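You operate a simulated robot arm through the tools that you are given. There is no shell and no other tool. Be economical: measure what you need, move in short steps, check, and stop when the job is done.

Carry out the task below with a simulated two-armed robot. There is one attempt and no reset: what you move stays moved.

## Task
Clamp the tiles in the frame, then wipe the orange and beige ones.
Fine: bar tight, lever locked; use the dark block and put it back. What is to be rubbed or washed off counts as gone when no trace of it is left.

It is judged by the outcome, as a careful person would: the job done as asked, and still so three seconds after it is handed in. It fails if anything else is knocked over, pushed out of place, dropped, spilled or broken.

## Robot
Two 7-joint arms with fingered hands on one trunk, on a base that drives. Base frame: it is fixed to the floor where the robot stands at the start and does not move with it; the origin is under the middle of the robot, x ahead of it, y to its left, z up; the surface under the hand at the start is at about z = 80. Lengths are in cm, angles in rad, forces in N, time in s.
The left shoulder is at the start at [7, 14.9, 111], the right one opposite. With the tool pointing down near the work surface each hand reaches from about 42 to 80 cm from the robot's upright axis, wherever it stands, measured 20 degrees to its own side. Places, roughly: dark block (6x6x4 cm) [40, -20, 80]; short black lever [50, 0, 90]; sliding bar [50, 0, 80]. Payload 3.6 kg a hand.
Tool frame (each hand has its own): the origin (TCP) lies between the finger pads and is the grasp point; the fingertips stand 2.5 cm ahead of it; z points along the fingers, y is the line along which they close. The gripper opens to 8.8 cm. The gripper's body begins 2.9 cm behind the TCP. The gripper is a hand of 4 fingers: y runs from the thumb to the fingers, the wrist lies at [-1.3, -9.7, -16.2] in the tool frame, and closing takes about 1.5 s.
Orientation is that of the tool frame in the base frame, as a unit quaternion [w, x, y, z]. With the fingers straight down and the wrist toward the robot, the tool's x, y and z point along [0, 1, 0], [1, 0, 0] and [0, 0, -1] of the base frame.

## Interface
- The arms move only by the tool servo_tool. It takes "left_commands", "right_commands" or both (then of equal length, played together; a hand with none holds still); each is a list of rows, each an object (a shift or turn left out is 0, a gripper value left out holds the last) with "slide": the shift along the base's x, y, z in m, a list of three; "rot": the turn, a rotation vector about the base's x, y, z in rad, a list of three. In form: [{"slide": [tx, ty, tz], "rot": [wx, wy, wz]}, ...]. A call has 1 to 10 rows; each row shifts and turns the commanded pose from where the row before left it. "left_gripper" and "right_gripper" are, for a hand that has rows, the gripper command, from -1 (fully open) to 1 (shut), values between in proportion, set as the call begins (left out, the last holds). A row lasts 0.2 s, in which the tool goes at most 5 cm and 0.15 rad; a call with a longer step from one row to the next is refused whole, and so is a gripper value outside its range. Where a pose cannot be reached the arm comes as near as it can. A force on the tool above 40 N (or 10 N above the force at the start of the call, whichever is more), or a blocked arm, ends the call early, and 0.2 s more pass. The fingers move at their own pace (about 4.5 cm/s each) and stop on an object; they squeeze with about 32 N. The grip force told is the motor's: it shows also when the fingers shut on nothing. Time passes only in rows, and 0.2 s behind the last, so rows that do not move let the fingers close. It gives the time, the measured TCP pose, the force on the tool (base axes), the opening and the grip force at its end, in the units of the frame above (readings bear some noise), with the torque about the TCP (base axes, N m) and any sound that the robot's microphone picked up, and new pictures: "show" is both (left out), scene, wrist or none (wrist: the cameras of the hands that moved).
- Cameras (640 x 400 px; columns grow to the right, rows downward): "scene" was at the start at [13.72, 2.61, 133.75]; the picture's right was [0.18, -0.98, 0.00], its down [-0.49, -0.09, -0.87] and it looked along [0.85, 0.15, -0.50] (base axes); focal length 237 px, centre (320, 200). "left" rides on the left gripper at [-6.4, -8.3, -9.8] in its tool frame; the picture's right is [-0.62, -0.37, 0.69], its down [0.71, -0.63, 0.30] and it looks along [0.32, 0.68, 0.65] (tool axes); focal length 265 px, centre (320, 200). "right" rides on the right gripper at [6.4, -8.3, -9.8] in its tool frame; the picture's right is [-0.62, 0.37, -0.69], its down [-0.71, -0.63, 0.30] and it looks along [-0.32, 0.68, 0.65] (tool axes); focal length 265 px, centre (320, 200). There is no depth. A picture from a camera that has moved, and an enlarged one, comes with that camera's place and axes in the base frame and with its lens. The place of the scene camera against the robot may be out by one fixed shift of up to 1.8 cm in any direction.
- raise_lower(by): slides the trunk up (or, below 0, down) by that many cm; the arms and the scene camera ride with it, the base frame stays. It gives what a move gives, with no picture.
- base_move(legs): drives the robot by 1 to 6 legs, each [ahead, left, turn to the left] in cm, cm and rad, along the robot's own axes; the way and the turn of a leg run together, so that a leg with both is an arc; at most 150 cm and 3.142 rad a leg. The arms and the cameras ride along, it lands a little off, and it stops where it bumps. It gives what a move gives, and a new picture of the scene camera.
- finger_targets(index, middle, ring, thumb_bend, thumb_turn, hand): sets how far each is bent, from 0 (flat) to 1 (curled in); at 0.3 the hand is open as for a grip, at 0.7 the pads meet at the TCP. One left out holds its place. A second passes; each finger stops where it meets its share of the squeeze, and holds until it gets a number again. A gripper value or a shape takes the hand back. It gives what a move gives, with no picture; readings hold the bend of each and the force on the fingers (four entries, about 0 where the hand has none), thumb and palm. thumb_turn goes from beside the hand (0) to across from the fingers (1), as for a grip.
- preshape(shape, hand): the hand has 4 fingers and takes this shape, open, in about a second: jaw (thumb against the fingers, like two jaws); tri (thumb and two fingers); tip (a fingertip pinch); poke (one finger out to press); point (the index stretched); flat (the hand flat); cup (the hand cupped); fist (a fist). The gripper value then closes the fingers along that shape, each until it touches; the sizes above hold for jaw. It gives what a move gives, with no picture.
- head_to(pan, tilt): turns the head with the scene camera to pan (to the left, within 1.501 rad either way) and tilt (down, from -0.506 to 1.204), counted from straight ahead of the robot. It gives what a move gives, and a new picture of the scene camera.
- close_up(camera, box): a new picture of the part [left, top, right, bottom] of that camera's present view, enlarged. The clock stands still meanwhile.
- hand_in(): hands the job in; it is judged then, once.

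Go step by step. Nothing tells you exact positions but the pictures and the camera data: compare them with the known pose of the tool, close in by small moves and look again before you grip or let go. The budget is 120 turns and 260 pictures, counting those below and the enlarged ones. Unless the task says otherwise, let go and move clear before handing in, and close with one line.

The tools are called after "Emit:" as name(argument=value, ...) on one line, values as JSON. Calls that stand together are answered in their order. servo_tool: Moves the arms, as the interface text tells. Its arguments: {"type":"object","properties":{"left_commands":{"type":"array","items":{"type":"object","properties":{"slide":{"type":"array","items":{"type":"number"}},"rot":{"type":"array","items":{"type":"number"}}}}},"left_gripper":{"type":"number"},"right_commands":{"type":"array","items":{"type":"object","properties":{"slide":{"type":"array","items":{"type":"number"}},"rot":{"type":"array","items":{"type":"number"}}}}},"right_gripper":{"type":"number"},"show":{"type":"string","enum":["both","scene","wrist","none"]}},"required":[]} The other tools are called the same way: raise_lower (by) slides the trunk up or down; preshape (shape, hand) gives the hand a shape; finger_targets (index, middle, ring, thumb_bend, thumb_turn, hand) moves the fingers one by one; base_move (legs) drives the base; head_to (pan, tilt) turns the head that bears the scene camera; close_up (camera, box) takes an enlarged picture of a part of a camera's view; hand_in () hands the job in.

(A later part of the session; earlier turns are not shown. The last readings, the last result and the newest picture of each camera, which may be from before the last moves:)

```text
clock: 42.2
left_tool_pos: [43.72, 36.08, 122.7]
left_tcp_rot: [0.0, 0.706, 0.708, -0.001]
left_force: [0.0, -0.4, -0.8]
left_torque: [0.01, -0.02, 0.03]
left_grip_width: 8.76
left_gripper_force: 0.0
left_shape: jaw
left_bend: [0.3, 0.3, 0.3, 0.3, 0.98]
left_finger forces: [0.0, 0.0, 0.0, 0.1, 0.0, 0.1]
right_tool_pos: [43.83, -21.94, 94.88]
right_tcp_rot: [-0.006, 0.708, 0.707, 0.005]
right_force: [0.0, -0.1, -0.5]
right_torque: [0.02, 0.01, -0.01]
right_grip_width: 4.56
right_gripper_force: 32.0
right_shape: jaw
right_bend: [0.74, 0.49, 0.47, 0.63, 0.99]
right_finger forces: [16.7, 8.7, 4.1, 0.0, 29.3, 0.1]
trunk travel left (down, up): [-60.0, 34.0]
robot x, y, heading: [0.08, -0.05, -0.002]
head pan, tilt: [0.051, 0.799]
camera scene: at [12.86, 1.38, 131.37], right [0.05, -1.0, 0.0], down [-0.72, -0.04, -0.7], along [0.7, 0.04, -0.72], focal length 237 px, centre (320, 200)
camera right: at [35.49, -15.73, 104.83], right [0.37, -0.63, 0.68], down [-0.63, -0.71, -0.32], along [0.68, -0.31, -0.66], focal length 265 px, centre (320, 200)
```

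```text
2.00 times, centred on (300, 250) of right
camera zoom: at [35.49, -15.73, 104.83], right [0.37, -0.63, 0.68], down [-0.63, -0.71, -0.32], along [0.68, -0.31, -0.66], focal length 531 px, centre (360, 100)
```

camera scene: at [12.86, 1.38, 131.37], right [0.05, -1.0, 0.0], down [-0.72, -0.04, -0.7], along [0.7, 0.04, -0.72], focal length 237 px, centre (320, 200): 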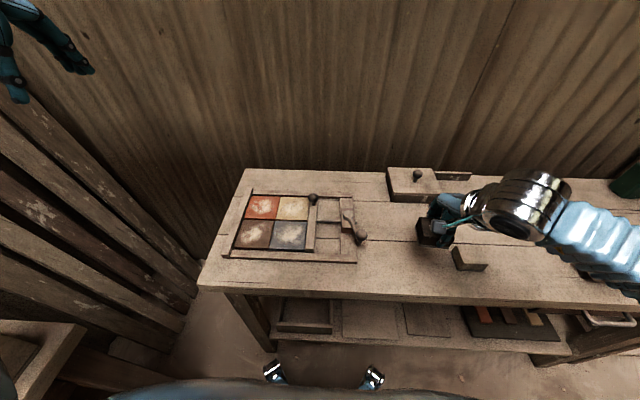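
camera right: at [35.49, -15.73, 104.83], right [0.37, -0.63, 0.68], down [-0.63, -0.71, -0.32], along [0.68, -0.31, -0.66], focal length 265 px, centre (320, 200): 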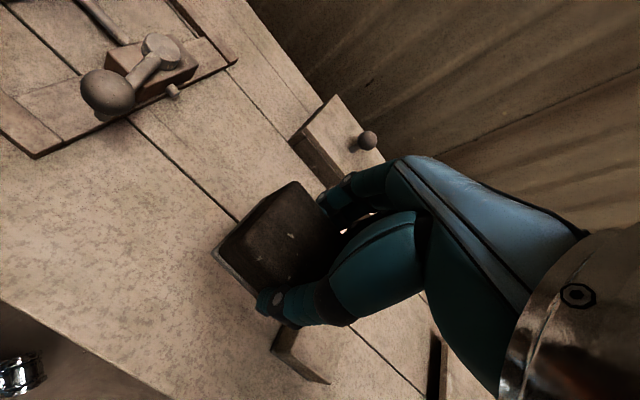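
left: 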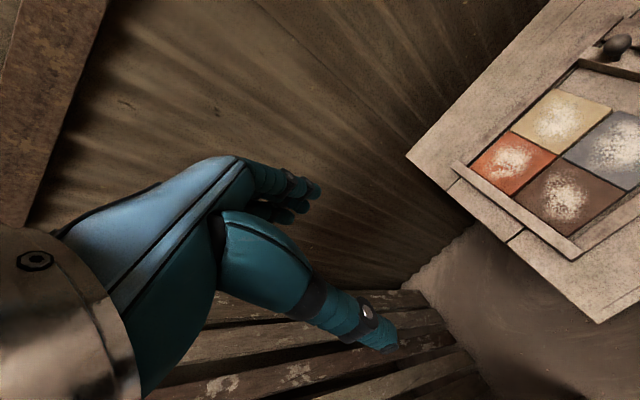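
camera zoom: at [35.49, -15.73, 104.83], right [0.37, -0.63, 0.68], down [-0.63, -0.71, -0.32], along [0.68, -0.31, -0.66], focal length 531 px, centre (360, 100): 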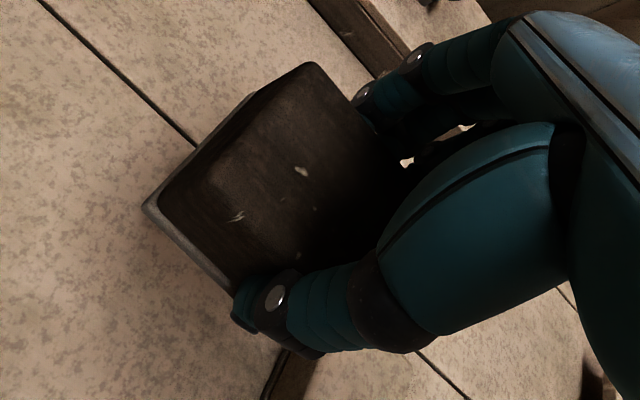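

The block is held level. Tile estimates: beige centre (58.7, 10.3), orange (58.8, 18.9). I carry the block high over to the beige tile.

Emit:
servo_tool(right_commands=[{"slide": [0, 0, 0.03]}, {"slide": [0.018, 0.036, 0]}, {"slide": [0.018, 0.036, 0]}, {"slide": [0.018, 0.036, 0]}, {"slide": [0.018, 0.036, 0]}, {"slide": [0.018, 0.036, 0]}, {"slide": [0.018, 0.036, 0]}, {"slide": [0.018, 0.036, 0]}, {"slide": [0.018, 0.036, 0]}, {"slide": [0.003, 0.034, 0]}])

Emit:
close_up(camera="right", box=[80, 100, 400, 350])

Emit:
close_up(camera="scene", box=[220, 140, 380, 270])

```text
clock: 44.4
left_tool_pos: [43.7, 36.32, 122.59]
left_tcp_rot: [0.001, 0.707, 0.707, -0.001]
left_force: [0.3, -0.2, 0.7]
left_torque: [0.0, 0.0, 0.01]
left_grip_width: 8.77
left_gripper_force: 0.1
left_shape: jaw
left_bend: [0.3, 0.3, 0.3, 0.3, 0.98]
left_finger forces: [0.0, 0.0, 0.1, 0.0, 0.0, 0.0]
right_tool_pos: [58.23, 9.96, 97.96]
right_tcp_rot: [-0.005, 0.708, 0.706, 0.006]
right_force: [0.4, 0.9, -0.5]
right_torque: [-0.01, 0.03, 0.01]
right_grip_width: 4.54
right_gripper_force: 32.5
right_shape: jaw
right_bend: [0.74, 0.49, 0.47, 0.63, 0.99]
right_finger forces: [16.5, 8.6, 4.1, 0.0, 29.3, 0.0]
trunk travel left (down, up): [-60.0, 34.0]
robot x, y, heading: [-0.2, -0.1, -0.003]
head pan, tilt: [0.051, 0.799]
camera scene: at [12.83, 1.59, 131.37], right [0.05, -1.0, 0.0], down [-0.72, -0.04, -0.7], along [0.7, 0.03, -0.72], focal length 237 px, centre (320, 200)
camera right: at [50.01, 16.22, 107.86], right [0.37, -0.63, 0.68], down [-0.63, -0.71, -0.31], along [0.68, -0.32, -0.66], focal length 265 px, centre (320, 200)
```

scene: 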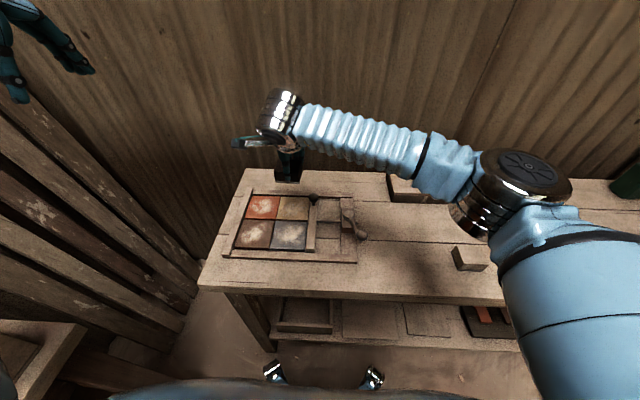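
right: 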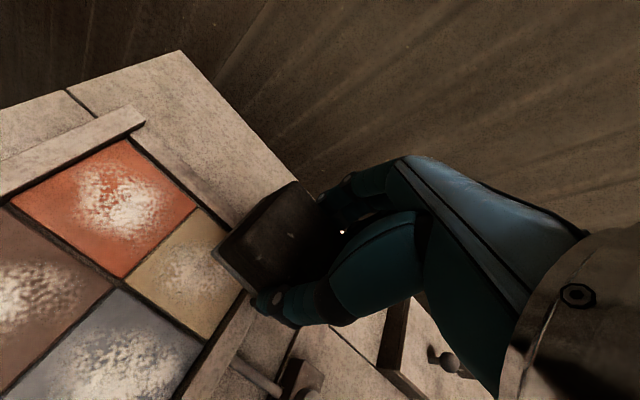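

```text
1.60 times, centred on (240, 225) of right
camera zoom: at [50.01, 16.22, 107.86], right [0.37, -0.63, 0.68], down [-0.63, -0.71, -0.31], along [0.68, -0.32, -0.66], focal length 425 px, centre (448, 160)
```

zoom: 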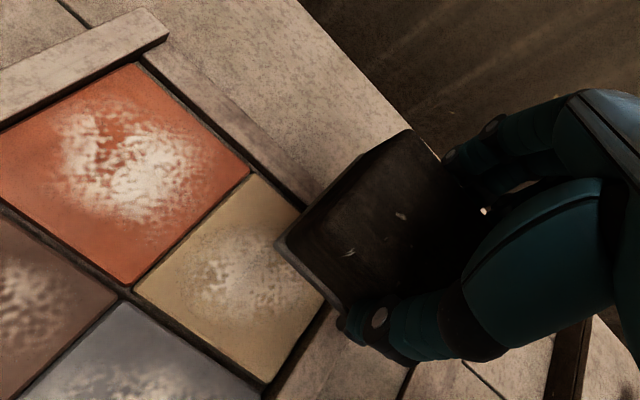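

```text
3.08 times, centred on (300, 205) of scene
camera zoom: at [12.83, 1.59, 131.37], right [0.05, -1.0, 0.0], down [-0.72, -0.04, -0.7], along [0.7, 0.03, -0.72], focal length 728 px, centre (382, 185)
```

zoom: 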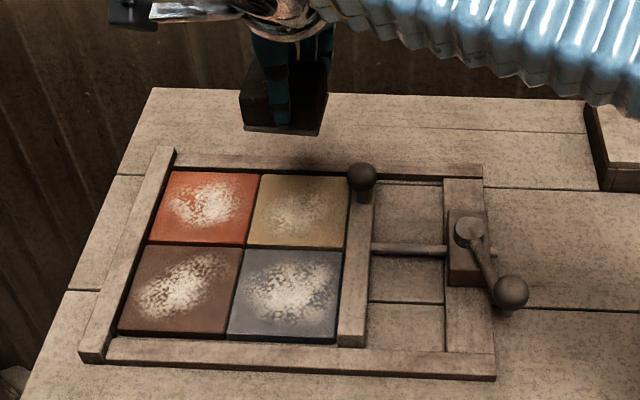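

Tiles refined: beige x 54.5–63.2, y 6.3–14.7; orange y 14.8–23.5. I lower the block onto the beige tile's centre slowly.

Emit:
servo_tool(right_commands=[{"slide": [0.005, 0.003, -0.04]}, {"slide": [0, 0, -0.035]}, {"slide": [0, 0, -0.02]}, {"slide": [0, 0, -0.008]}, {}])

Emit:
close_up(camera="right", box=[80, 100, 400, 350])

Emit:
close_up(camera="scene", box=[220, 140, 380, 270])

```text
clock: 45.6
left_tool_pos: [43.58, 36.11, 122.61]
left_tcp_rot: [-0.001, 0.706, 0.708, 0.0]
left_force: [1.2, 0.2, 0.5]
left_torque: [-0.01, 0.01, 0.0]
left_grip_width: 8.76
left_gripper_force: 0.0
left_shape: jaw
left_bend: [0.3, 0.3, 0.3, 0.3, 0.98]
left_finger forces: [0.0, 0.0, 0.0, 0.0, 0.0, 0.1]
right_tool_pos: [58.94, 10.16, 87.66]
right_tcp_rot: [-0.005, 0.708, 0.706, 0.005]
right_force: [-0.2, -0.1, -0.3]
right_torque: [-0.01, -0.01, 0.03]
right_grip_width: 4.52
right_gripper_force: 32.3
right_shape: jaw
right_bend: [0.74, 0.49, 0.47, 0.63, 0.99]
right_finger forces: [16.5, 8.6, 3.9, 0.0, 29.1, 0.1]
trunk travel left (down, up): [-60.0, 34.0]
robot x, y, heading: [0.21, 0.03, -0.0]
head pan, tilt: [0.051, 0.799]
camera scene: at [12.83, 1.39, 131.37], right [0.05, -1.0, 0.0], down [-0.72, -0.04, -0.7], along [0.7, 0.04, -0.72], focal length 237 px, centre (320, 200)
camera right: at [50.6, 16.46, 97.56], right [0.37, -0.63, 0.68], down [-0.63, -0.71, -0.32], along [0.68, -0.31, -0.66], focal length 265 px, centre (320, 200)
```

scene: 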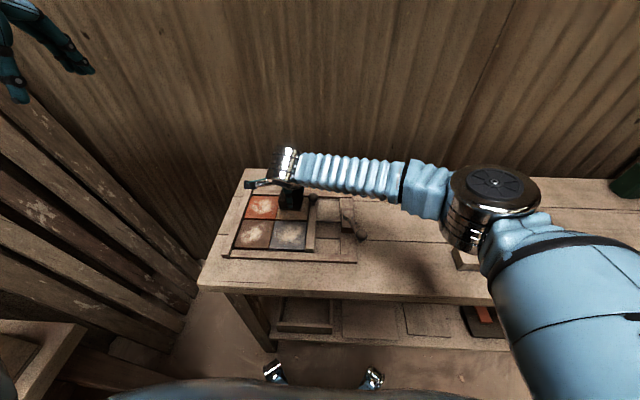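
right: 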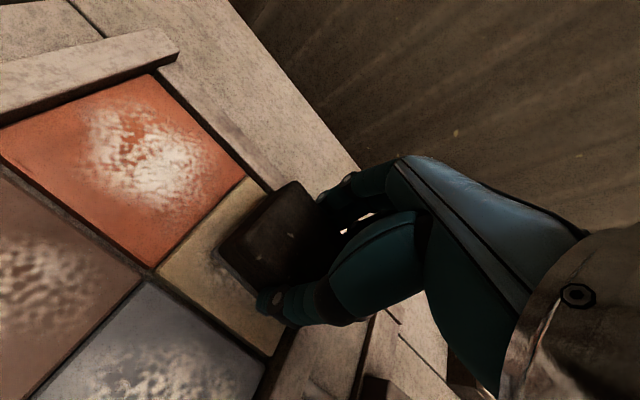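

```text
1.60 times, centred on (240, 225) of right
camera zoom: at [50.6, 16.46, 97.56], right [0.37, -0.63, 0.68], down [-0.63, -0.71, -0.32], along [0.68, -0.31, -0.66], focal length 425 px, centre (448, 160)
```

zoom: 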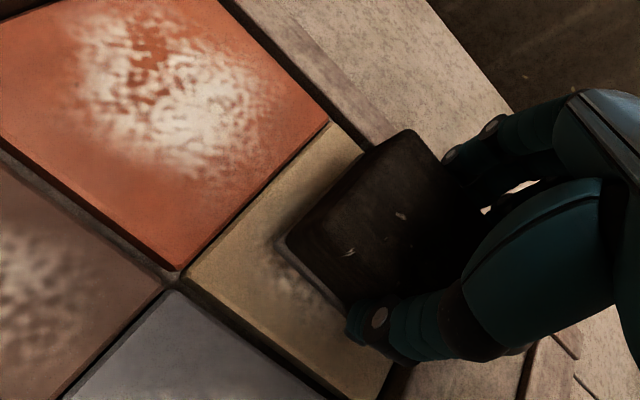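

```text
3.08 times, centred on (300, 205) of scene
camera zoom: at [12.83, 1.39, 131.37], right [0.05, -1.0, 0.0], down [-0.72, -0.04, -0.7], along [0.7, 0.04, -0.72], focal length 728 px, centre (382, 185)
```

zoom: 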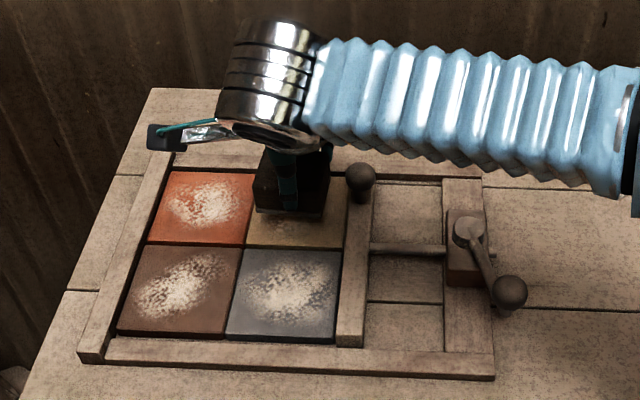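

Aligned over the beige tile, about 2 cm above. I lower until light contact.

Emit:
servo_tool(right_commands=[{"slide": [-0.002, 0.002, -0.008]}, {"slide": [0, 0, -0.006]}, {"slide": [0, 0, -0.005]}, {"slide": [0, 0, -0.003]}, {}], show="wrist")

```text
clock: 46.8
left_tool_pos: [43.65, 36.08, 122.68]
left_tcp_rot: [0.0, 0.706, 0.708, 0.0]
left_force: [-0.2, -0.3, -0.2]
left_torque: [0.0, 0.0, 0.05]
left_grip_width: 8.75
left_gripper_force: 0.0
left_shape: jaw
left_bend: [0.3, 0.3, 0.3, 0.3, 0.98]
left_finger forces: [0.0, 0.0, 0.1, 0.0, 0.1, 0.1]
right_tool_pos: [58.63, 10.31, 85.38]
right_tcp_rot: [-0.005, 0.707, 0.707, 0.007]
right_force: [-0.2, -1.2, -0.8]
right_torque: [0.04, 0.0, -0.02]
right_grip_width: 4.54
right_gripper_force: 31.7
right_shape: jaw
right_bend: [0.74, 0.49, 0.47, 0.63, 0.99]
right_finger forces: [16.6, 8.6, 4.0, 0.0, 29.2, 0.1]
trunk travel left (down, up): [-60.0, 34.0]
robot x, y, heading: [-0.23, -0.4, 0.001]
head pan, tilt: [0.051, 0.799]
camera right: at [50.34, 16.48, 95.36], right [0.37, -0.63, 0.68], down [-0.63, -0.71, -0.32], along [0.68, -0.31, -0.66], focal length 265 px, centre (320, 200)
```

right: 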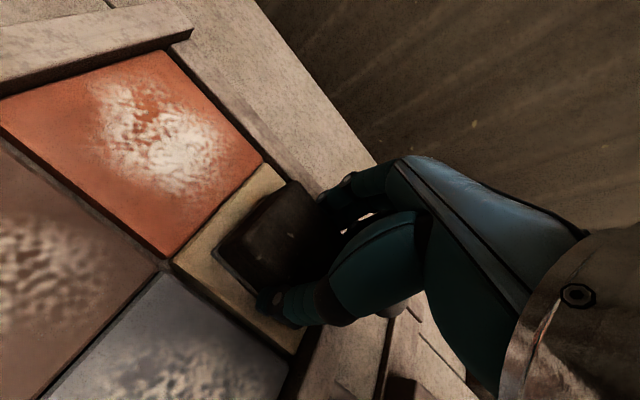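

Emit:
servo_tool(right_commands=[{"slide": [0, 0, -0.003]}, {"slide": [0, 0, -0.002]}, {"slide": [0, 0, -0.002]}, {"slide": [0, 0, -0.002]}], show="none")

```text
clock: 47.8
left_tool_pos: [43.33, 36.1, 122.85]
left_tcp_rot: [0.001, 0.706, 0.708, 0.002]
left_force: [0.1, 0.0, -0.7]
left_torque: [0.01, 0.02, 0.02]
left_grip_width: 8.76
left_gripper_force: 0.0
left_shape: jaw
left_bend: [0.3, 0.3, 0.3, 0.3, 0.98]
left_finger forces: [0.0, 0.0, 0.0, 0.0, 0.1, 0.0]
right_tool_pos: [58.61, 10.36, 85.07]
right_tcp_rot: [-0.004, 0.708, 0.706, 0.009]
right_force: [3.4, -0.6, 21.3]
right_torque: [-0.03, 0.18, 0.06]
right_grip_width: 4.52
right_gripper_force: 31.9
right_shape: jaw
right_bend: [0.74, 0.49, 0.47, 0.63, 0.99]
right_finger forces: [18.4, 10.5, 5.2, 0.0, 31.1, 0.0]
trunk travel left (down, up): [-60.0, 34.0]
robot x, y, heading: [0.34, -0.17, -0.004]
head pan, tilt: [0.051, 0.799]
```

Contact at z≈85.1 with 21 N. I ease off slightly and rub in small strokes over the beige tile.

Emit:
servo_tool(right_commands=[{"slide": [0, 0, 0.003]}, {"slide": [-0.01, 0, 0]}, {"slide": [0.011, 0, 0]}, {"slide": [0.011, 0, 0]}, {"slide": [0, 0.009, 0]}, {"slide": [-0.011, 0, 0]}, {"slide": [-0.011, 0, 0]}, {"slide": [0, -0.009, 0]}, {"slide": [0, -0.006, 0]}, {"slide": [0.011, 0, 0]}], show="none")

Emit:
servo_tool(right_commands=[{"slide": [0.011, 0, 0]}, {"slide": [-0.011, 0, 0]}, {"slide": [-0.011, 0, 0]}, {"slide": [0, 0.008, 0]}, {"slide": [0, 0.008, 0]}, {"slide": [0.011, 0, 0]}, {"slide": [0.011, 0, 0]}, {"slide": [0, -0.01, 0]}, {"slide": [-0.01, 0, 0]}])

Emit:
close_up(camera="right", box=[80, 100, 400, 350])

```text
clock: 50.0
left_tool_pos: [43.25, 36.01, 122.87]
left_tcp_rot: [0.001, 0.706, 0.708, 0.001]
left_force: [0.0, 0.3, -0.2]
left_torque: [-0.02, -0.02, 0.01]
left_grip_width: 8.77
left_gripper_force: 0.0
left_shape: jaw
left_bend: [0.3, 0.3, 0.3, 0.3, 0.98]
left_finger forces: [0.0, 0.0, 0.0, 0.0, 0.0, 0.1]
right_tool_pos: [58.35, 9.88, 84.83]
right_tcp_rot: [-0.004, 0.707, 0.707, 0.007]
right_force: [-5.2, 0.6, 20.7]
right_torque: [0.09, 0.25, 0.01]
right_grip_width: 4.45
right_gripper_force: 31.8
right_shape: jaw
right_bend: [0.75, 0.5, 0.51, 0.64, 0.95]
right_finger forces: [17.4, 8.1, 4.0, 0.0, 35.6, 0.1]
trunk travel left (down, up): [-60.0, 34.0]
robot x, y, heading: [0.08, -0.21, -0.003]
head pan, tilt: [0.051, 0.799]
```

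```text
clock: 52.0
left_tool_pos: [43.57, 36.1, 122.69]
left_tcp_rot: [0.0, 0.707, 0.708, 0.0]
left_force: [0.1, 0.6, 0.0]
left_torque: [-0.05, -0.01, 0.01]
left_grip_width: 8.72
left_gripper_force: 0.1
left_shape: jaw
left_bend: [0.3, 0.3, 0.3, 0.3, 0.98]
left_finger forces: [0.0, 0.0, 0.0, 0.1, 0.1, 0.0]
right_tool_pos: [58.91, 10.21, 84.96]
right_tcp_rot: [-0.003, 0.708, 0.706, 0.006]
right_force: [4.3, 0.1, 9.3]
right_torque: [0.06, -0.02, -0.01]
right_grip_width: 4.49
right_gripper_force: 31.9
right_shape: jaw
right_bend: [0.74, 0.5, 0.5, 0.64, 0.96]
right_finger forces: [19.7, 9.3, 4.7, 0.0, 30.1, 0.0]
trunk travel left (down, up): [-60.0, 34.0]
robot x, y, heading: [0.08, 0.19, -0.003]
head pan, tilt: [0.051, 0.799]
camera scene: at [12.77, 1.33, 131.38], right [0.05, -1.0, 0.0], down [-0.72, -0.04, -0.7], along [0.7, 0.04, -0.72], focal length 237 px, centre (320, 200)
camera right: at [50.6, 16.44, 94.82], right [0.37, -0.63, 0.68], down [-0.63, -0.71, -0.32], along [0.68, -0.32, -0.66], focal length 265 px, centre (320, 200)
```

scene: 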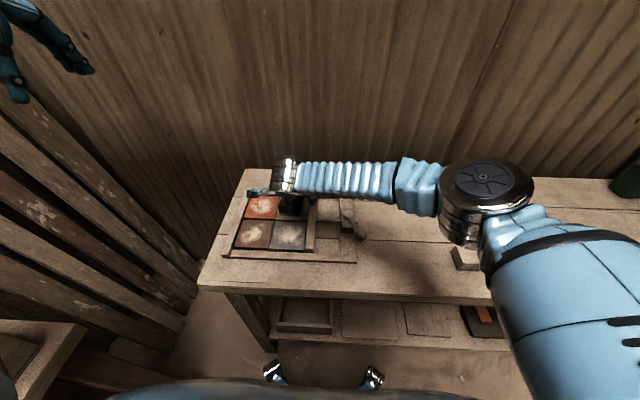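
right: 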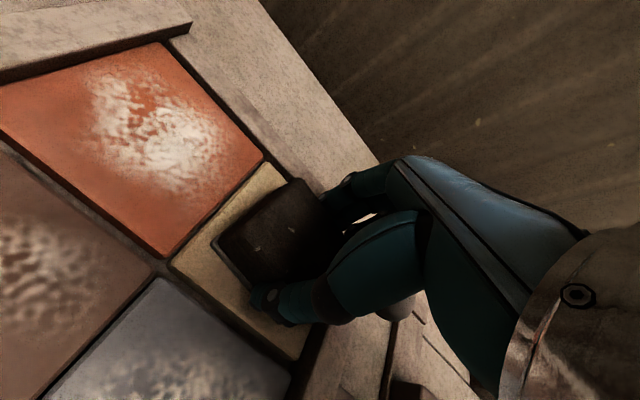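

```text
1.60 times, centred on (240, 225) of right
camera zoom: at [50.6, 16.44, 94.82], right [0.37, -0.63, 0.68], down [-0.63, -0.71, -0.32], along [0.68, -0.32, -0.66], focal length 425 px, centre (448, 160)
```

zoom: 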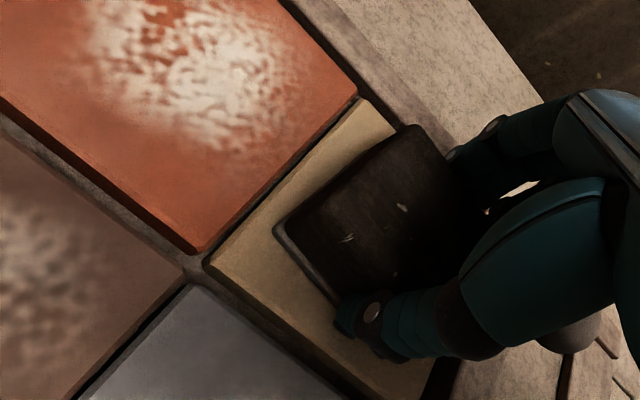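

The visible beige part is clean. I lift and move over the orange tile to see the rest.

Emit:
servo_tool(right_commands=[{"slide": [0, 0, 0.03]}, {"slide": [0, 0, 0.03]}, {"slide": [0, 0.03, 0]}, {"slide": [0, 0.03, 0]}, {"slide": [-0.002, 0.027, 0]}, {}])

Emit:
close_up(camera="scene", box=[240, 180, 330, 230])

Emit:
close_up(camera="right", box=[80, 100, 400, 350])

```text
clock: 53.6
left_tool_pos: [43.69, 36.22, 122.63]
left_tcp_rot: [0.001, 0.707, 0.707, -0.001]
left_force: [0.6, -0.3, 0.5]
left_torque: [0.02, 0.03, -0.04]
left_grip_width: 8.75
left_gripper_force: 0.0
left_shape: jaw
left_bend: [0.3, 0.3, 0.3, 0.3, 0.98]
left_finger forces: [0.0, 0.0, 0.0, 0.1, 0.0, 0.1]
right_tool_pos: [62.42, 14.17, 91.5]
right_tcp_rot: [-0.01, 0.741, 0.671, 0.012]
right_force: [0.9, 0.4, -1.0]
right_torque: [-0.03, 0.01, 0.0]
right_grip_width: 4.52
right_gripper_force: 31.8
right_shape: jaw
right_bend: [0.74, 0.5, 0.5, 0.64, 0.96]
right_finger forces: [18.4, 8.2, 4.3, 0.0, 30.8, 0.0]
trunk travel left (down, up): [-60.0, 34.0]
robot x, y, heading: [-0.1, 0.02, 0.003]
head pan, tilt: [0.051, 0.799]
stopped in row 6 (right hand): the arm was blocked; the commanded pose is now the measured one
camera scene: at [12.75, 1.49, 131.38], right [0.05, -1.0, 0.0], down [-0.72, -0.04, -0.7], along [0.7, 0.04, -0.72], focal length 237 px, centre (320, 200)
camera right: at [54.75, 21.04, 101.57], right [0.3, -0.67, 0.67], down [-0.7, -0.64, -0.33], along [0.65, -0.37, -0.66], focal length 265 px, centre (320, 200)
```

scene: 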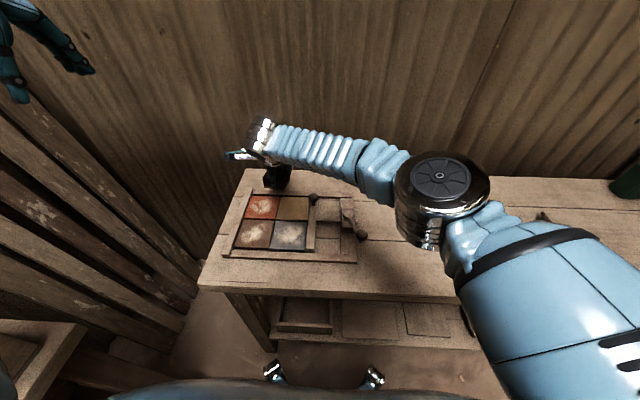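
right: 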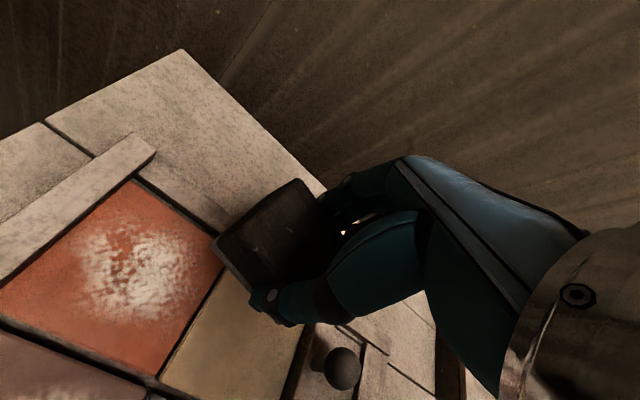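

```text
7.11 times, centred on (285, 205) of scene
camera zoom: at [12.75, 1.49, 131.38], right [0.05, -1.0, 0.0], down [-0.72, -0.04, -0.7], along [0.7, 0.04, -0.72], focal length 1682 px, centre (569, 164)
```

zoom: 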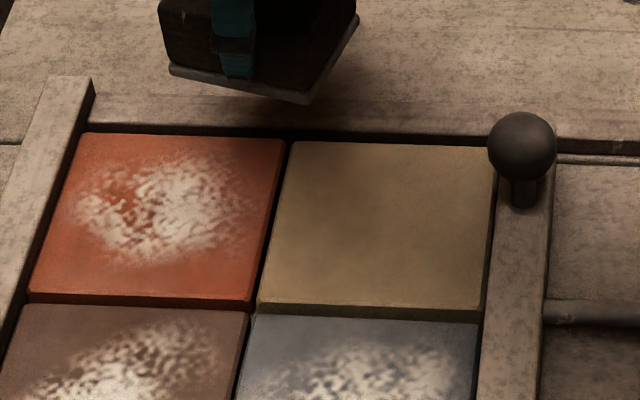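

```text
1.60 times, centred on (240, 225) of right
camera zoom: at [54.75, 21.04, 101.57], right [0.3, -0.67, 0.67], down [-0.7, -0.64, -0.33], along [0.65, -0.37, -0.66], focal length 425 px, centre (448, 160)
```

zoom: 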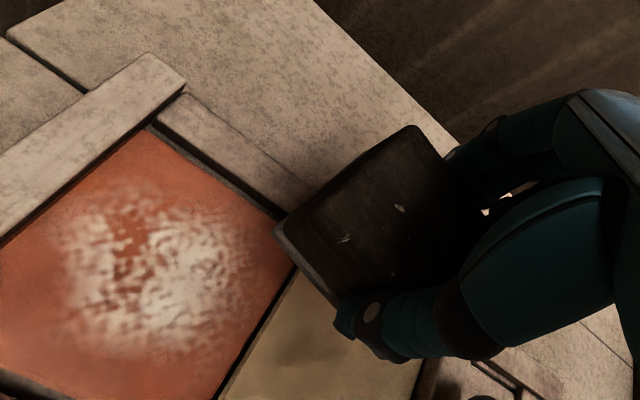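

Beige is clean. The right arm hit its limit going further left, so I return the hand to a comfortable pose, then drive the robot a bit to the left.

Emit:
servo_tool(right_commands=[{"slide": [-0.02, -0.02, 0.02], "rot": [0, 0, 0.05]}, {"slide": [-0.018, -0.018, 0.02], "rot": [0, 0, 0.05]}, {}])

Emit:
head_to(pan=0.9, tilt=0.7)

```text
clock: 54.4
left_tool_pos: [43.86, 36.34, 122.56]
left_tcp_rot: [-0.001, 0.707, 0.708, -0.001]
left_force: [-0.5, 0.4, 0.3]
left_torque: [-0.03, -0.02, 0.02]
left_grip_width: 8.77
left_gripper_force: 0.1
left_shape: jaw
left_bend: [0.3, 0.3, 0.3, 0.3, 0.98]
left_finger forces: [0.0, 0.1, 0.0, 0.0, 0.1, 0.1]
right_tool_pos: [58.61, 10.56, 95.39]
right_tcp_rot: [-0.011, 0.704, 0.71, 0.011]
right_force: [1.1, -0.2, -0.7]
right_torque: [-0.06, -0.01, 0.01]
right_grip_width: 4.5
right_gripper_force: 32.1
right_shape: jaw
right_bend: [0.74, 0.5, 0.5, 0.64, 0.96]
right_finger forces: [18.2, 8.1, 4.1, 0.0, 30.3, 0.0]
trunk travel left (down, up): [-60.0, 34.0]
robot x, y, heading: [0.23, -0.12, -0.001]
head pan, tilt: [0.051, 0.799]
camera scene: at [12.98, 1.57, 131.35], right [0.05, -1.0, 0.0], down [-0.72, -0.04, -0.7], along [0.7, 0.03, -0.72], focal length 237 px, centre (320, 200)
camera right: at [50.14, 16.68, 105.47], right [0.37, -0.64, 0.67], down [-0.62, -0.71, -0.33], along [0.69, -0.3, -0.66], focal length 265 px, centre (320, 200)
```

scene: 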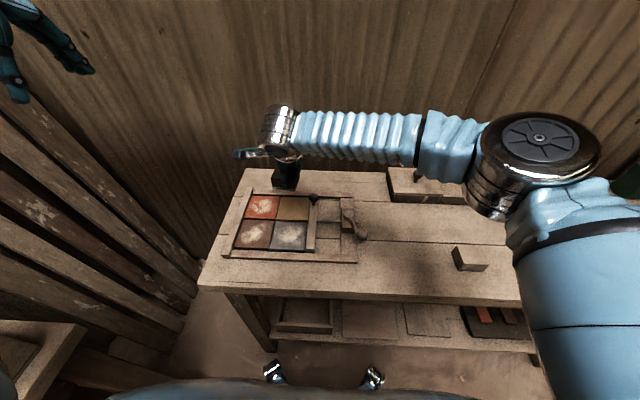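
right: 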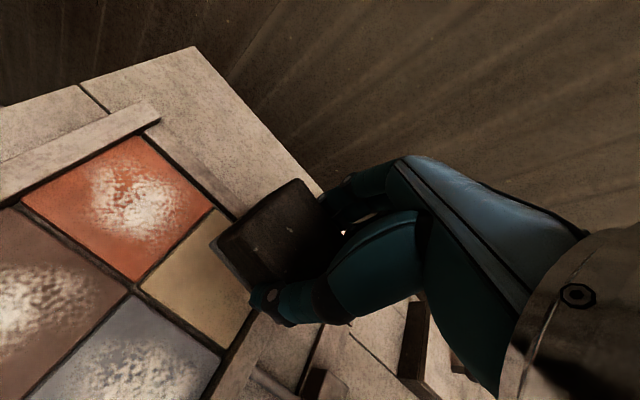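

```text
clock: 55.6
left_tool_pos: [43.7, 36.26, 122.69]
left_tcp_rot: [0.0, 0.706, 0.708, -0.001]
left_force: [0.6, 0.4, 0.6]
left_torque: [0.01, 0.02, -0.01]
left_grip_width: 8.78
left_gripper_force: 0.0
left_shape: jaw
left_bend: [0.3, 0.3, 0.3, 0.3, 0.98]
left_finger forces: [0.1, 0.1, 0.0, 0.1, 0.0, 0.0]
right_tool_pos: [58.36, 10.68, 95.41]
right_tcp_rot: [-0.011, 0.705, 0.709, 0.01]
right_force: [0.3, -0.3, -0.5]
right_torque: [-0.03, -0.01, -0.03]
right_grip_width: 4.49
right_gripper_force: 31.5
right_shape: jaw
right_bend: [0.74, 0.5, 0.5, 0.64, 0.96]
right_finger forces: [18.2, 8.2, 4.1, 0.0, 30.3, 0.0]
trunk travel left (down, up): [-60.0, 34.0]
robot x, y, heading: [-0.12, -0.01, -0.003]
head pan, tilt: [0.901, 0.7]
camera scene: at [10.13, 7.69, 132.18], right [0.78, -0.62, 0.0], down [-0.4, -0.5, -0.76], along [0.48, 0.6, -0.64], focal length 237 px, centre (320, 200)
```

scene: 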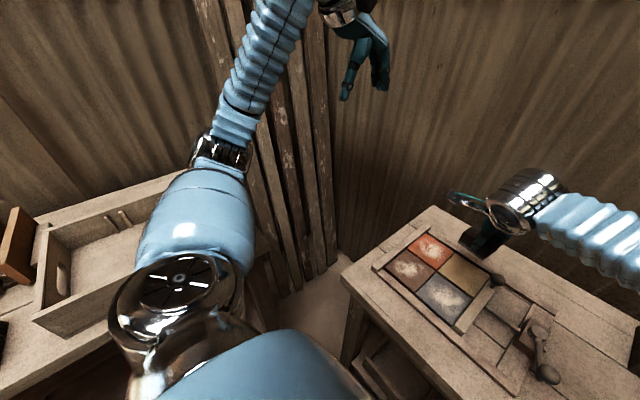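

Room to the left looks sufficient for a small shift. I drive 9 cm left.

Emit:
base_move(legs=[[0, 9, 0]])

Emit:
head_to(pan=0.05, tilt=0.8)

Emit:
servo_tool(right_commands=[{}], show="wrist")

```text
clock: 57.3
left_tool_pos: [43.68, 44.87, 122.59]
left_tcp_rot: [0.0, 0.706, 0.708, 0.0]
left_force: [0.7, 0.2, -0.4]
left_torque: [-0.01, 0.02, -0.03]
left_grip_width: 8.75
left_gripper_force: 0.1
left_shape: jaw
left_bend: [0.3, 0.3, 0.3, 0.3, 0.98]
left_finger forces: [0.0, 0.0, 0.0, 0.0, 0.1, 0.0]
right_tool_pos: [58.49, 19.21, 95.47]
right_tcp_rot: [-0.012, 0.704, 0.71, 0.012]
right_force: [-0.3, -0.4, -0.7]
right_torque: [-0.03, 0.0, 0.02]
right_grip_width: 4.51
right_gripper_force: 31.9
right_shape: jaw
right_bend: [0.74, 0.5, 0.5, 0.64, 0.96]
right_finger forces: [18.2, 8.1, 4.3, 0.1, 30.4, 0.0]
trunk travel left (down, up): [-60.0, 34.0]
robot x, y, heading: [-0.06, 9.02, -0.001]
head pan, tilt: [0.901, 0.7]
camera scene: at [10.18, 16.74, 132.18], right [0.78, -0.62, 0.0], down [-0.4, -0.51, -0.76], along [0.47, 0.6, -0.65], focal length 237 px, centre (320, 200)
```

scene: 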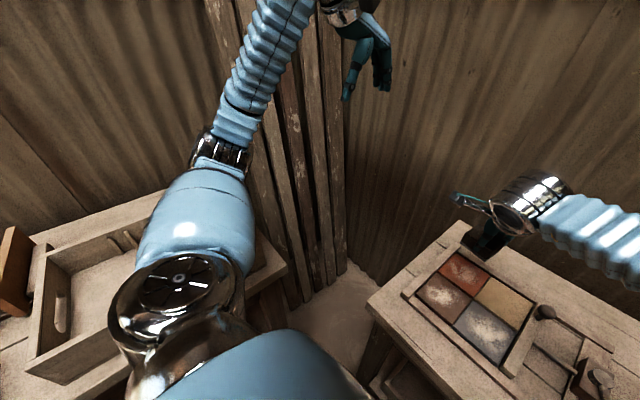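

```text
clock: 58.5
left_tool_pos: [43.65, 44.85, 122.68]
left_tcp_rot: [0.001, 0.706, 0.708, 0.0]
left_force: [0.5, 0.5, 0.5]
left_torque: [0.01, 0.03, -0.03]
left_grip_width: 8.78
left_gripper_force: 0.0
left_shape: jaw
left_bend: [0.3, 0.3, 0.3, 0.3, 0.98]
left_finger forces: [0.1, 0.0, 0.0, 0.0, 0.0, 0.0]
right_tool_pos: [58.36, 19.29, 95.51]
right_tcp_rot: [-0.012, 0.704, 0.71, 0.012]
right_force: [-0.5, -0.1, -1.0]
right_torque: [0.0, 0.03, -0.05]
right_grip_width: 4.5
right_gripper_force: 32.5
right_shape: jaw
right_bend: [0.74, 0.5, 0.5, 0.64, 0.96]
right_finger forces: [18.3, 8.1, 4.1, 0.0, 30.5, 0.0]
trunk travel left (down, up): [-60.0, 34.0]
robot x, y, heading: [0.12, 8.96, 0.003]
head pan, tilt: [0.051, 0.799]
camera scene: at [12.88, 10.45, 131.36], right [0.05, -1.0, 0.0], down [-0.72, -0.04, -0.7], along [0.7, 0.04, -0.72], focal length 237 px, centre (320, 200)
```

scene: 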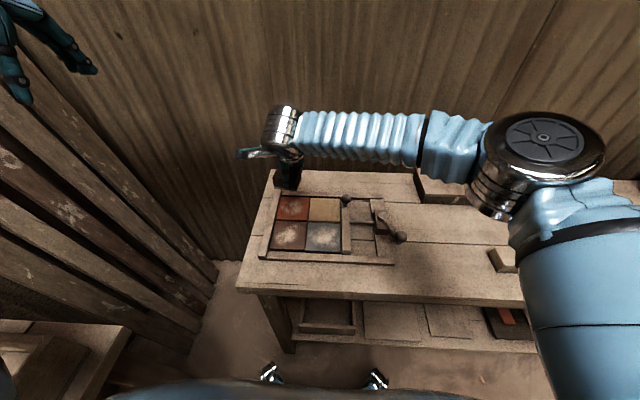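

```text
clock: 58.9
left_tool_pos: [43.61, 44.83, 122.52]
left_tcp_rot: [0.0, 0.707, 0.708, -0.001]
left_force: [0.6, -0.4, 0.0]
left_torque: [0.01, 0.0, 0.04]
left_grip_width: 8.72
left_gripper_force: 0.0
left_shape: jaw
left_bend: [0.3, 0.3, 0.3, 0.3, 0.98]
left_finger forces: [0.1, 0.1, 0.1, 0.0, 0.0, 0.0]
right_tool_pos: [58.4, 19.31, 95.54]
right_tcp_rot: [-0.011, 0.704, 0.71, 0.012]
right_force: [-1.0, 0.3, -0.6]
right_torque: [-0.02, -0.02, 0.06]
right_grip_width: 4.51
right_gripper_force: 32.3
right_shape: jaw
right_bend: [0.74, 0.5, 0.5, 0.64, 0.96]
right_finger forces: [18.4, 8.0, 4.0, 0.0, 30.4, 0.0]
trunk travel left (down, up): [-60.0, 34.0]
robot x, y, heading: [0.0, 9.29, 0.004]
head pan, tilt: [0.051, 0.799]
camera right: at [50.09, 25.29, 105.53], right [0.37, -0.64, 0.67], down [-0.62, -0.71, -0.33], along [0.69, -0.3, -0.66], focal length 265 px, centre (320, 200)
```

right: 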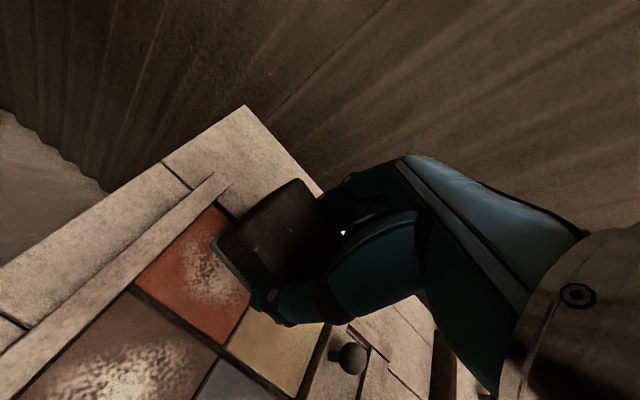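

Now over the orange tile. I lower to contact.

Emit:
servo_tool(right_commands=[{"slide": [0.002, -0.003, -0.04]}, {"slide": [0, 0, -0.03]}, {"slide": [0, 0, -0.02]}, {"slide": [0, 0, -0.007]}, {"slide": [0, 0, -0.004]}, {}])

Emit:
close_up(camera="right", box=[80, 100, 400, 350])

```text
clock: 60.3
left_tool_pos: [43.7, 44.86, 122.71]
left_tcp_rot: [0.0, 0.707, 0.708, 0.0]
left_force: [0.2, -0.4, 0.3]
left_torque: [0.02, 0.0, -0.01]
left_grip_width: 8.77
left_gripper_force: 0.1
left_shape: jaw
left_bend: [0.3, 0.3, 0.3, 0.3, 0.98]
left_finger forces: [0.0, 0.0, 0.0, 0.1, 0.0, 0.0]
right_tool_pos: [58.74, 18.9, 85.5]
right_tcp_rot: [-0.011, 0.705, 0.709, 0.012]
right_force: [-0.2, -0.4, -1.3]
right_torque: [0.0, -0.01, 0.01]
right_grip_width: 4.48
right_gripper_force: 31.6
right_shape: jaw
right_bend: [0.74, 0.5, 0.5, 0.64, 0.96]
right_finger forces: [18.1, 8.1, 4.2, 0.1, 30.3, 0.1]
trunk travel left (down, up): [-60.0, 34.0]
robot x, y, heading: [0.25, 8.77, -0.001]
head pan, tilt: [0.051, 0.799]
camera scene: at [12.83, 10.44, 131.37], right [0.05, -1.0, 0.0], down [-0.72, -0.04, -0.7], along [0.7, 0.04, -0.72], focal length 237 px, centre (320, 200)
camera right: at [50.35, 24.95, 95.48], right [0.37, -0.64, 0.67], down [-0.62, -0.71, -0.33], along [0.69, -0.3, -0.66], focal length 265 px, centre (320, 200)
```

scene: 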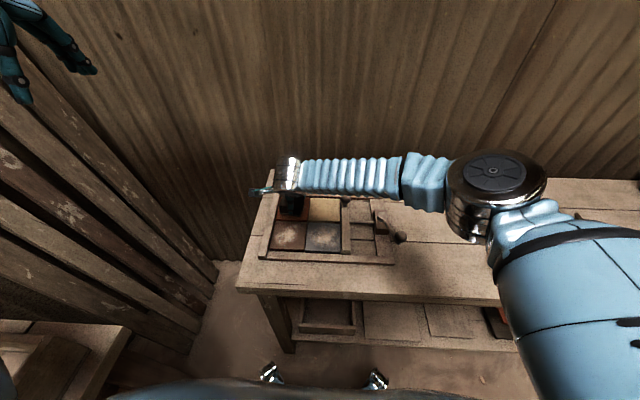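
right: 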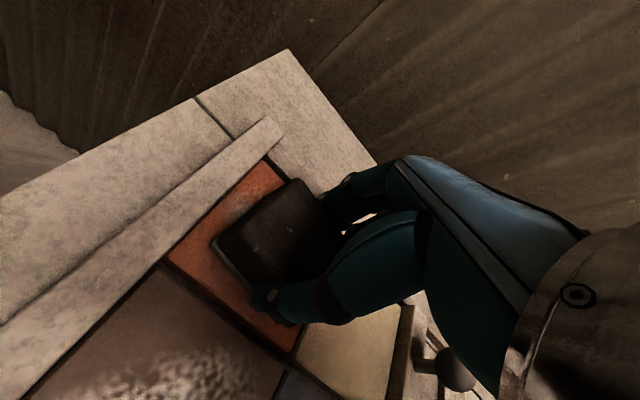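

```text
1.60 times, centred on (240, 225) of right
camera zoom: at [50.35, 24.95, 95.48], right [0.37, -0.64, 0.67], down [-0.62, -0.71, -0.33], along [0.69, -0.3, -0.66], focal length 425 px, centre (448, 160)
```

zoom: 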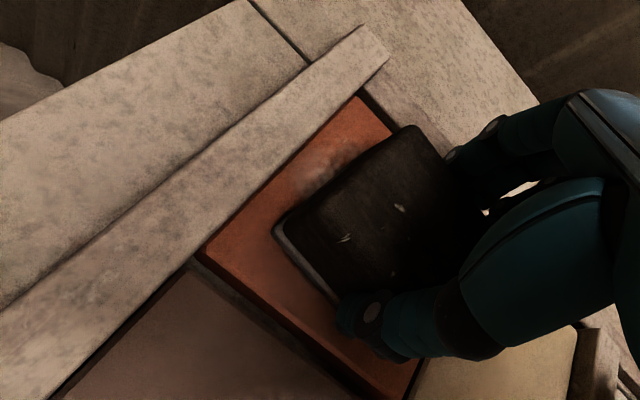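

Aligned. I press lightly and rub the orange tile.

Emit:
servo_tool(right_commands=[{"slide": [0, 0, -0.005]}, {"slide": [-0.01, 0, -0.002]}, {"slide": [0.011, 0, 0]}, {"slide": [0.011, 0, 0]}, {"slide": [0, 0.009, 0]}, {"slide": [-0.011, 0, 0]}, {"slide": [-0.011, 0, 0]}, {"slide": [0, -0.009, 0]}, {"slide": [0, -0.009, 0]}, {"slide": [0.011, 0, 0]}], show="none")

Emit:
servo_tool(right_commands=[{"slide": [0.011, 0, 0]}, {"slide": [-0.011, 0, 0]}, {"slide": [-0.011, 0, 0]}, {"slide": [0, 0.009, 0]}, {"slide": [0, 0.01, 0]}, {"slide": [0.011, 0, 0]}, {"slide": [0.011, 0, 0]}, {"slide": [0, -0.01, 0]}, {"slide": [-0.01, 0, 0]}])

Emit:
close_up(camera="right", box=[80, 100, 400, 350])

```text
clock: 62.5
left_tool_pos: [43.32, 44.75, 122.72]
left_tcp_rot: [0.0, 0.707, 0.708, 0.0]
left_force: [0.1, 0.9, 0.3]
left_torque: [-0.01, 0.0, 0.01]
left_grip_width: 8.76
left_gripper_force: 0.0
left_shape: jaw
left_bend: [0.3, 0.3, 0.3, 0.3, 0.98]
left_finger forces: [0.0, 0.1, 0.0, 0.1, 0.0, 0.0]
right_tool_pos: [58.61, 18.11, 84.89]
right_tcp_rot: [-0.01, 0.704, 0.71, 0.012]
right_force: [-5.5, -1.7, 14.6]
right_torque: [-0.01, 0.19, -0.02]
right_grip_width: 4.47
right_gripper_force: 31.5
right_shape: jaw
right_bend: [0.74, 0.5, 0.51, 0.64, 0.95]
right_finger forces: [16.7, 7.6, 4.0, 0.0, 34.1, 0.0]
trunk travel left (down, up): [-60.0, 34.0]
robot x, y, heading: [0.34, 8.88, 0.001]
head pan, tilt: [0.051, 0.799]
```

```text
clock: 64.5
left_tool_pos: [43.5, 44.69, 122.85]
left_tcp_rot: [0.001, 0.706, 0.708, 0.002]
left_force: [-0.5, 0.0, 0.8]
left_torque: [0.01, 0.01, 0.02]
left_grip_width: 8.74
left_gripper_force: 0.1
left_shape: jaw
left_bend: [0.3, 0.3, 0.3, 0.3, 0.98]
left_finger forces: [0.0, 0.0, 0.0, 0.0, 0.1, 0.1]
right_tool_pos: [58.88, 18.82, 84.81]
right_tcp_rot: [-0.01, 0.705, 0.709, 0.015]
right_force: [6.5, 1.9, 15.0]
right_torque: [0.07, -0.06, -0.01]
right_grip_width: 4.48
right_gripper_force: 32.3
right_shape: jaw
right_bend: [0.74, 0.49, 0.5, 0.65, 0.95]
right_finger forces: [20.6, 10.1, 5.1, 0.0, 29.7, 0.0]
trunk travel left (down, up): [-60.0, 34.0]
robot x, y, heading: [0.17, 8.98, 0.001]
head pan, tilt: [0.051, 0.799]
camera scene: at [12.68, 10.34, 131.4], right [0.05, -1.0, 0.0], down [-0.72, -0.04, -0.7], along [0.7, 0.04, -0.72], focal length 237 px, centre (320, 200)
camera right: at [50.54, 24.84, 94.82], right [0.37, -0.64, 0.67], down [-0.62, -0.71, -0.33], along [0.69, -0.3, -0.66], focal length 265 px, centre (320, 200)
```

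scene: 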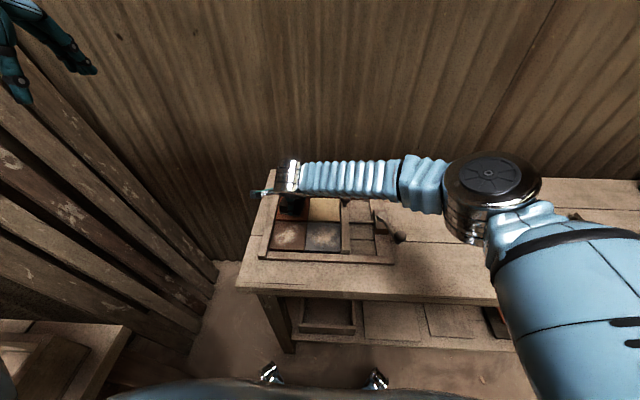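
right: 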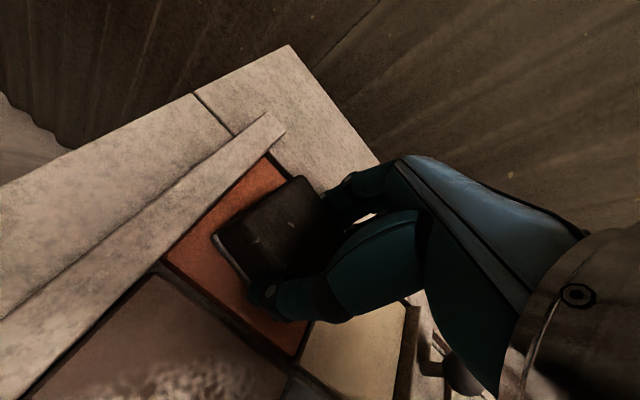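

```text
1.60 times, centred on (240, 225) of right
camera zoom: at [50.54, 24.84, 94.82], right [0.37, -0.64, 0.67], down [-0.62, -0.71, -0.33], along [0.69, -0.3, -0.66], focal length 425 px, centre (448, 160)
```

zoom: 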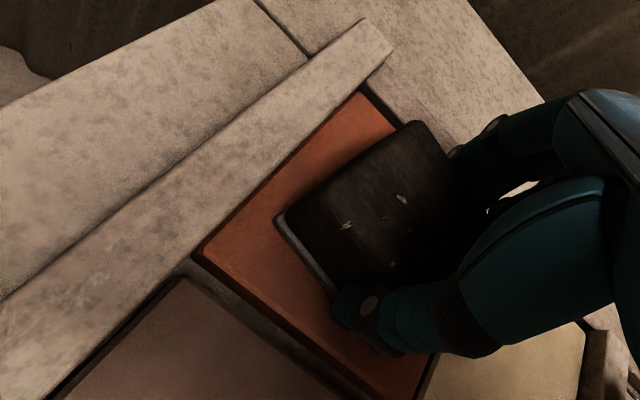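

The visible orange area is clean. I lift high and move right to check both tiles.

Emit:
servo_tool(right_commands=[{"slide": [0, 0, 0.04]}, {"slide": [0, 0, 0.04]}, {"slide": [0, 0, 0.045]}, {"slide": [-0.01, -0.045, 0]}, {"slide": [-0.01, -0.045, 0]}, {"slide": [-0.01, -0.045, 0]}, {"slide": [-0.01, -0.045, 0]}, {"slide": [-0.01, -0.045, 0]}, {}])

Emit:
close_up(camera="scene", box=[255, 180, 415, 280])

Emit:
close_up(camera="scene", box=[264, 185, 360, 245])

```text
clock: 66.5
left_tool_pos: [43.8, 44.91, 122.51]
left_tcp_rot: [0.0, 0.707, 0.707, -0.002]
left_force: [0.4, 0.0, 0.8]
left_torque: [-0.03, 0.05, -0.03]
left_grip_width: 8.75
left_gripper_force: 0.1
left_shape: jaw
left_bend: [0.3, 0.3, 0.3, 0.3, 0.98]
left_finger forces: [0.0, 0.0, 0.0, 0.0, 0.0, 0.1]
right_tool_pos: [53.72, -3.17, 97.17]
right_tcp_rot: [-0.011, 0.704, 0.71, 0.01]
right_force: [0.2, -0.6, -0.8]
right_torque: [0.01, 0.0, 0.02]
right_grip_width: 4.45
right_gripper_force: 31.3
right_shape: jaw
right_bend: [0.74, 0.5, 0.5, 0.65, 0.95]
right_finger forces: [18.3, 8.3, 4.3, 0.0, 30.9, 0.0]
trunk travel left (down, up): [-60.0, 34.0]
robot x, y, heading: [0.59, 8.86, -0.0]
head pan, tilt: [0.051, 0.799]
camera scene: at [12.95, 10.64, 131.36], right [0.05, -1.0, 0.0], down [-0.72, -0.04, -0.7], along [0.7, 0.03, -0.72], focal length 237 px, centre (320, 200)
camera right: at [45.41, 2.87, 107.24], right [0.37, -0.64, 0.67], down [-0.62, -0.71, -0.33], along [0.69, -0.3, -0.66], focal length 265 px, centre (320, 200)
```

scene: 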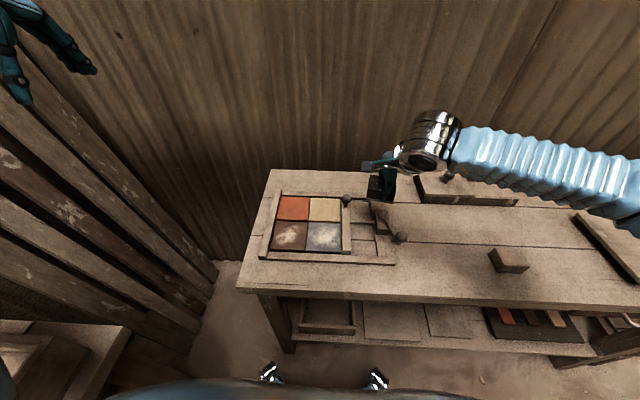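
right: 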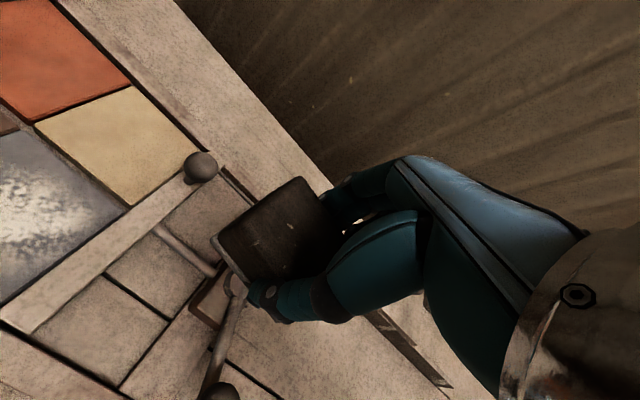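

```text
4.00 times, centred on (335, 230) of scene
camera zoom: at [12.95, 10.64, 131.36], right [0.05, -1.0, 0.0], down [-0.72, -0.04, -0.7], along [0.7, 0.03, -0.72], focal length 946 px, centre (260, 80)
```

zoom: 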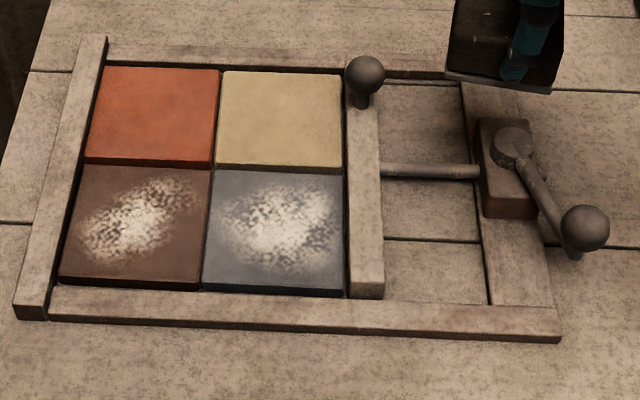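

```text
6.67 times, centred on (312, 215) of scene
camera zoom: at [12.95, 10.64, 131.36], right [0.05, -1.0, 0.0], down [-0.72, -0.04, -0.7], along [0.7, 0.03, -0.72], focal length 1577 px, centre (373, 100)
```

zoom: 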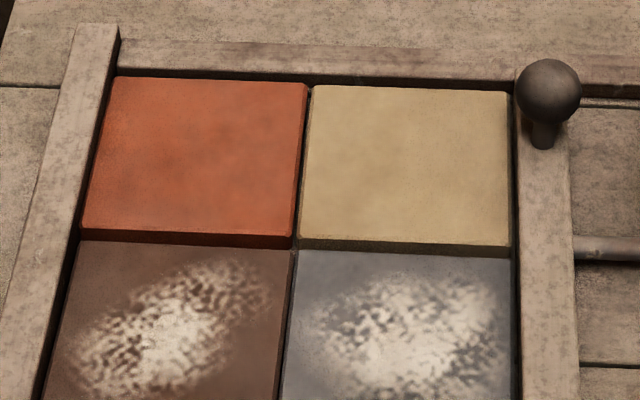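

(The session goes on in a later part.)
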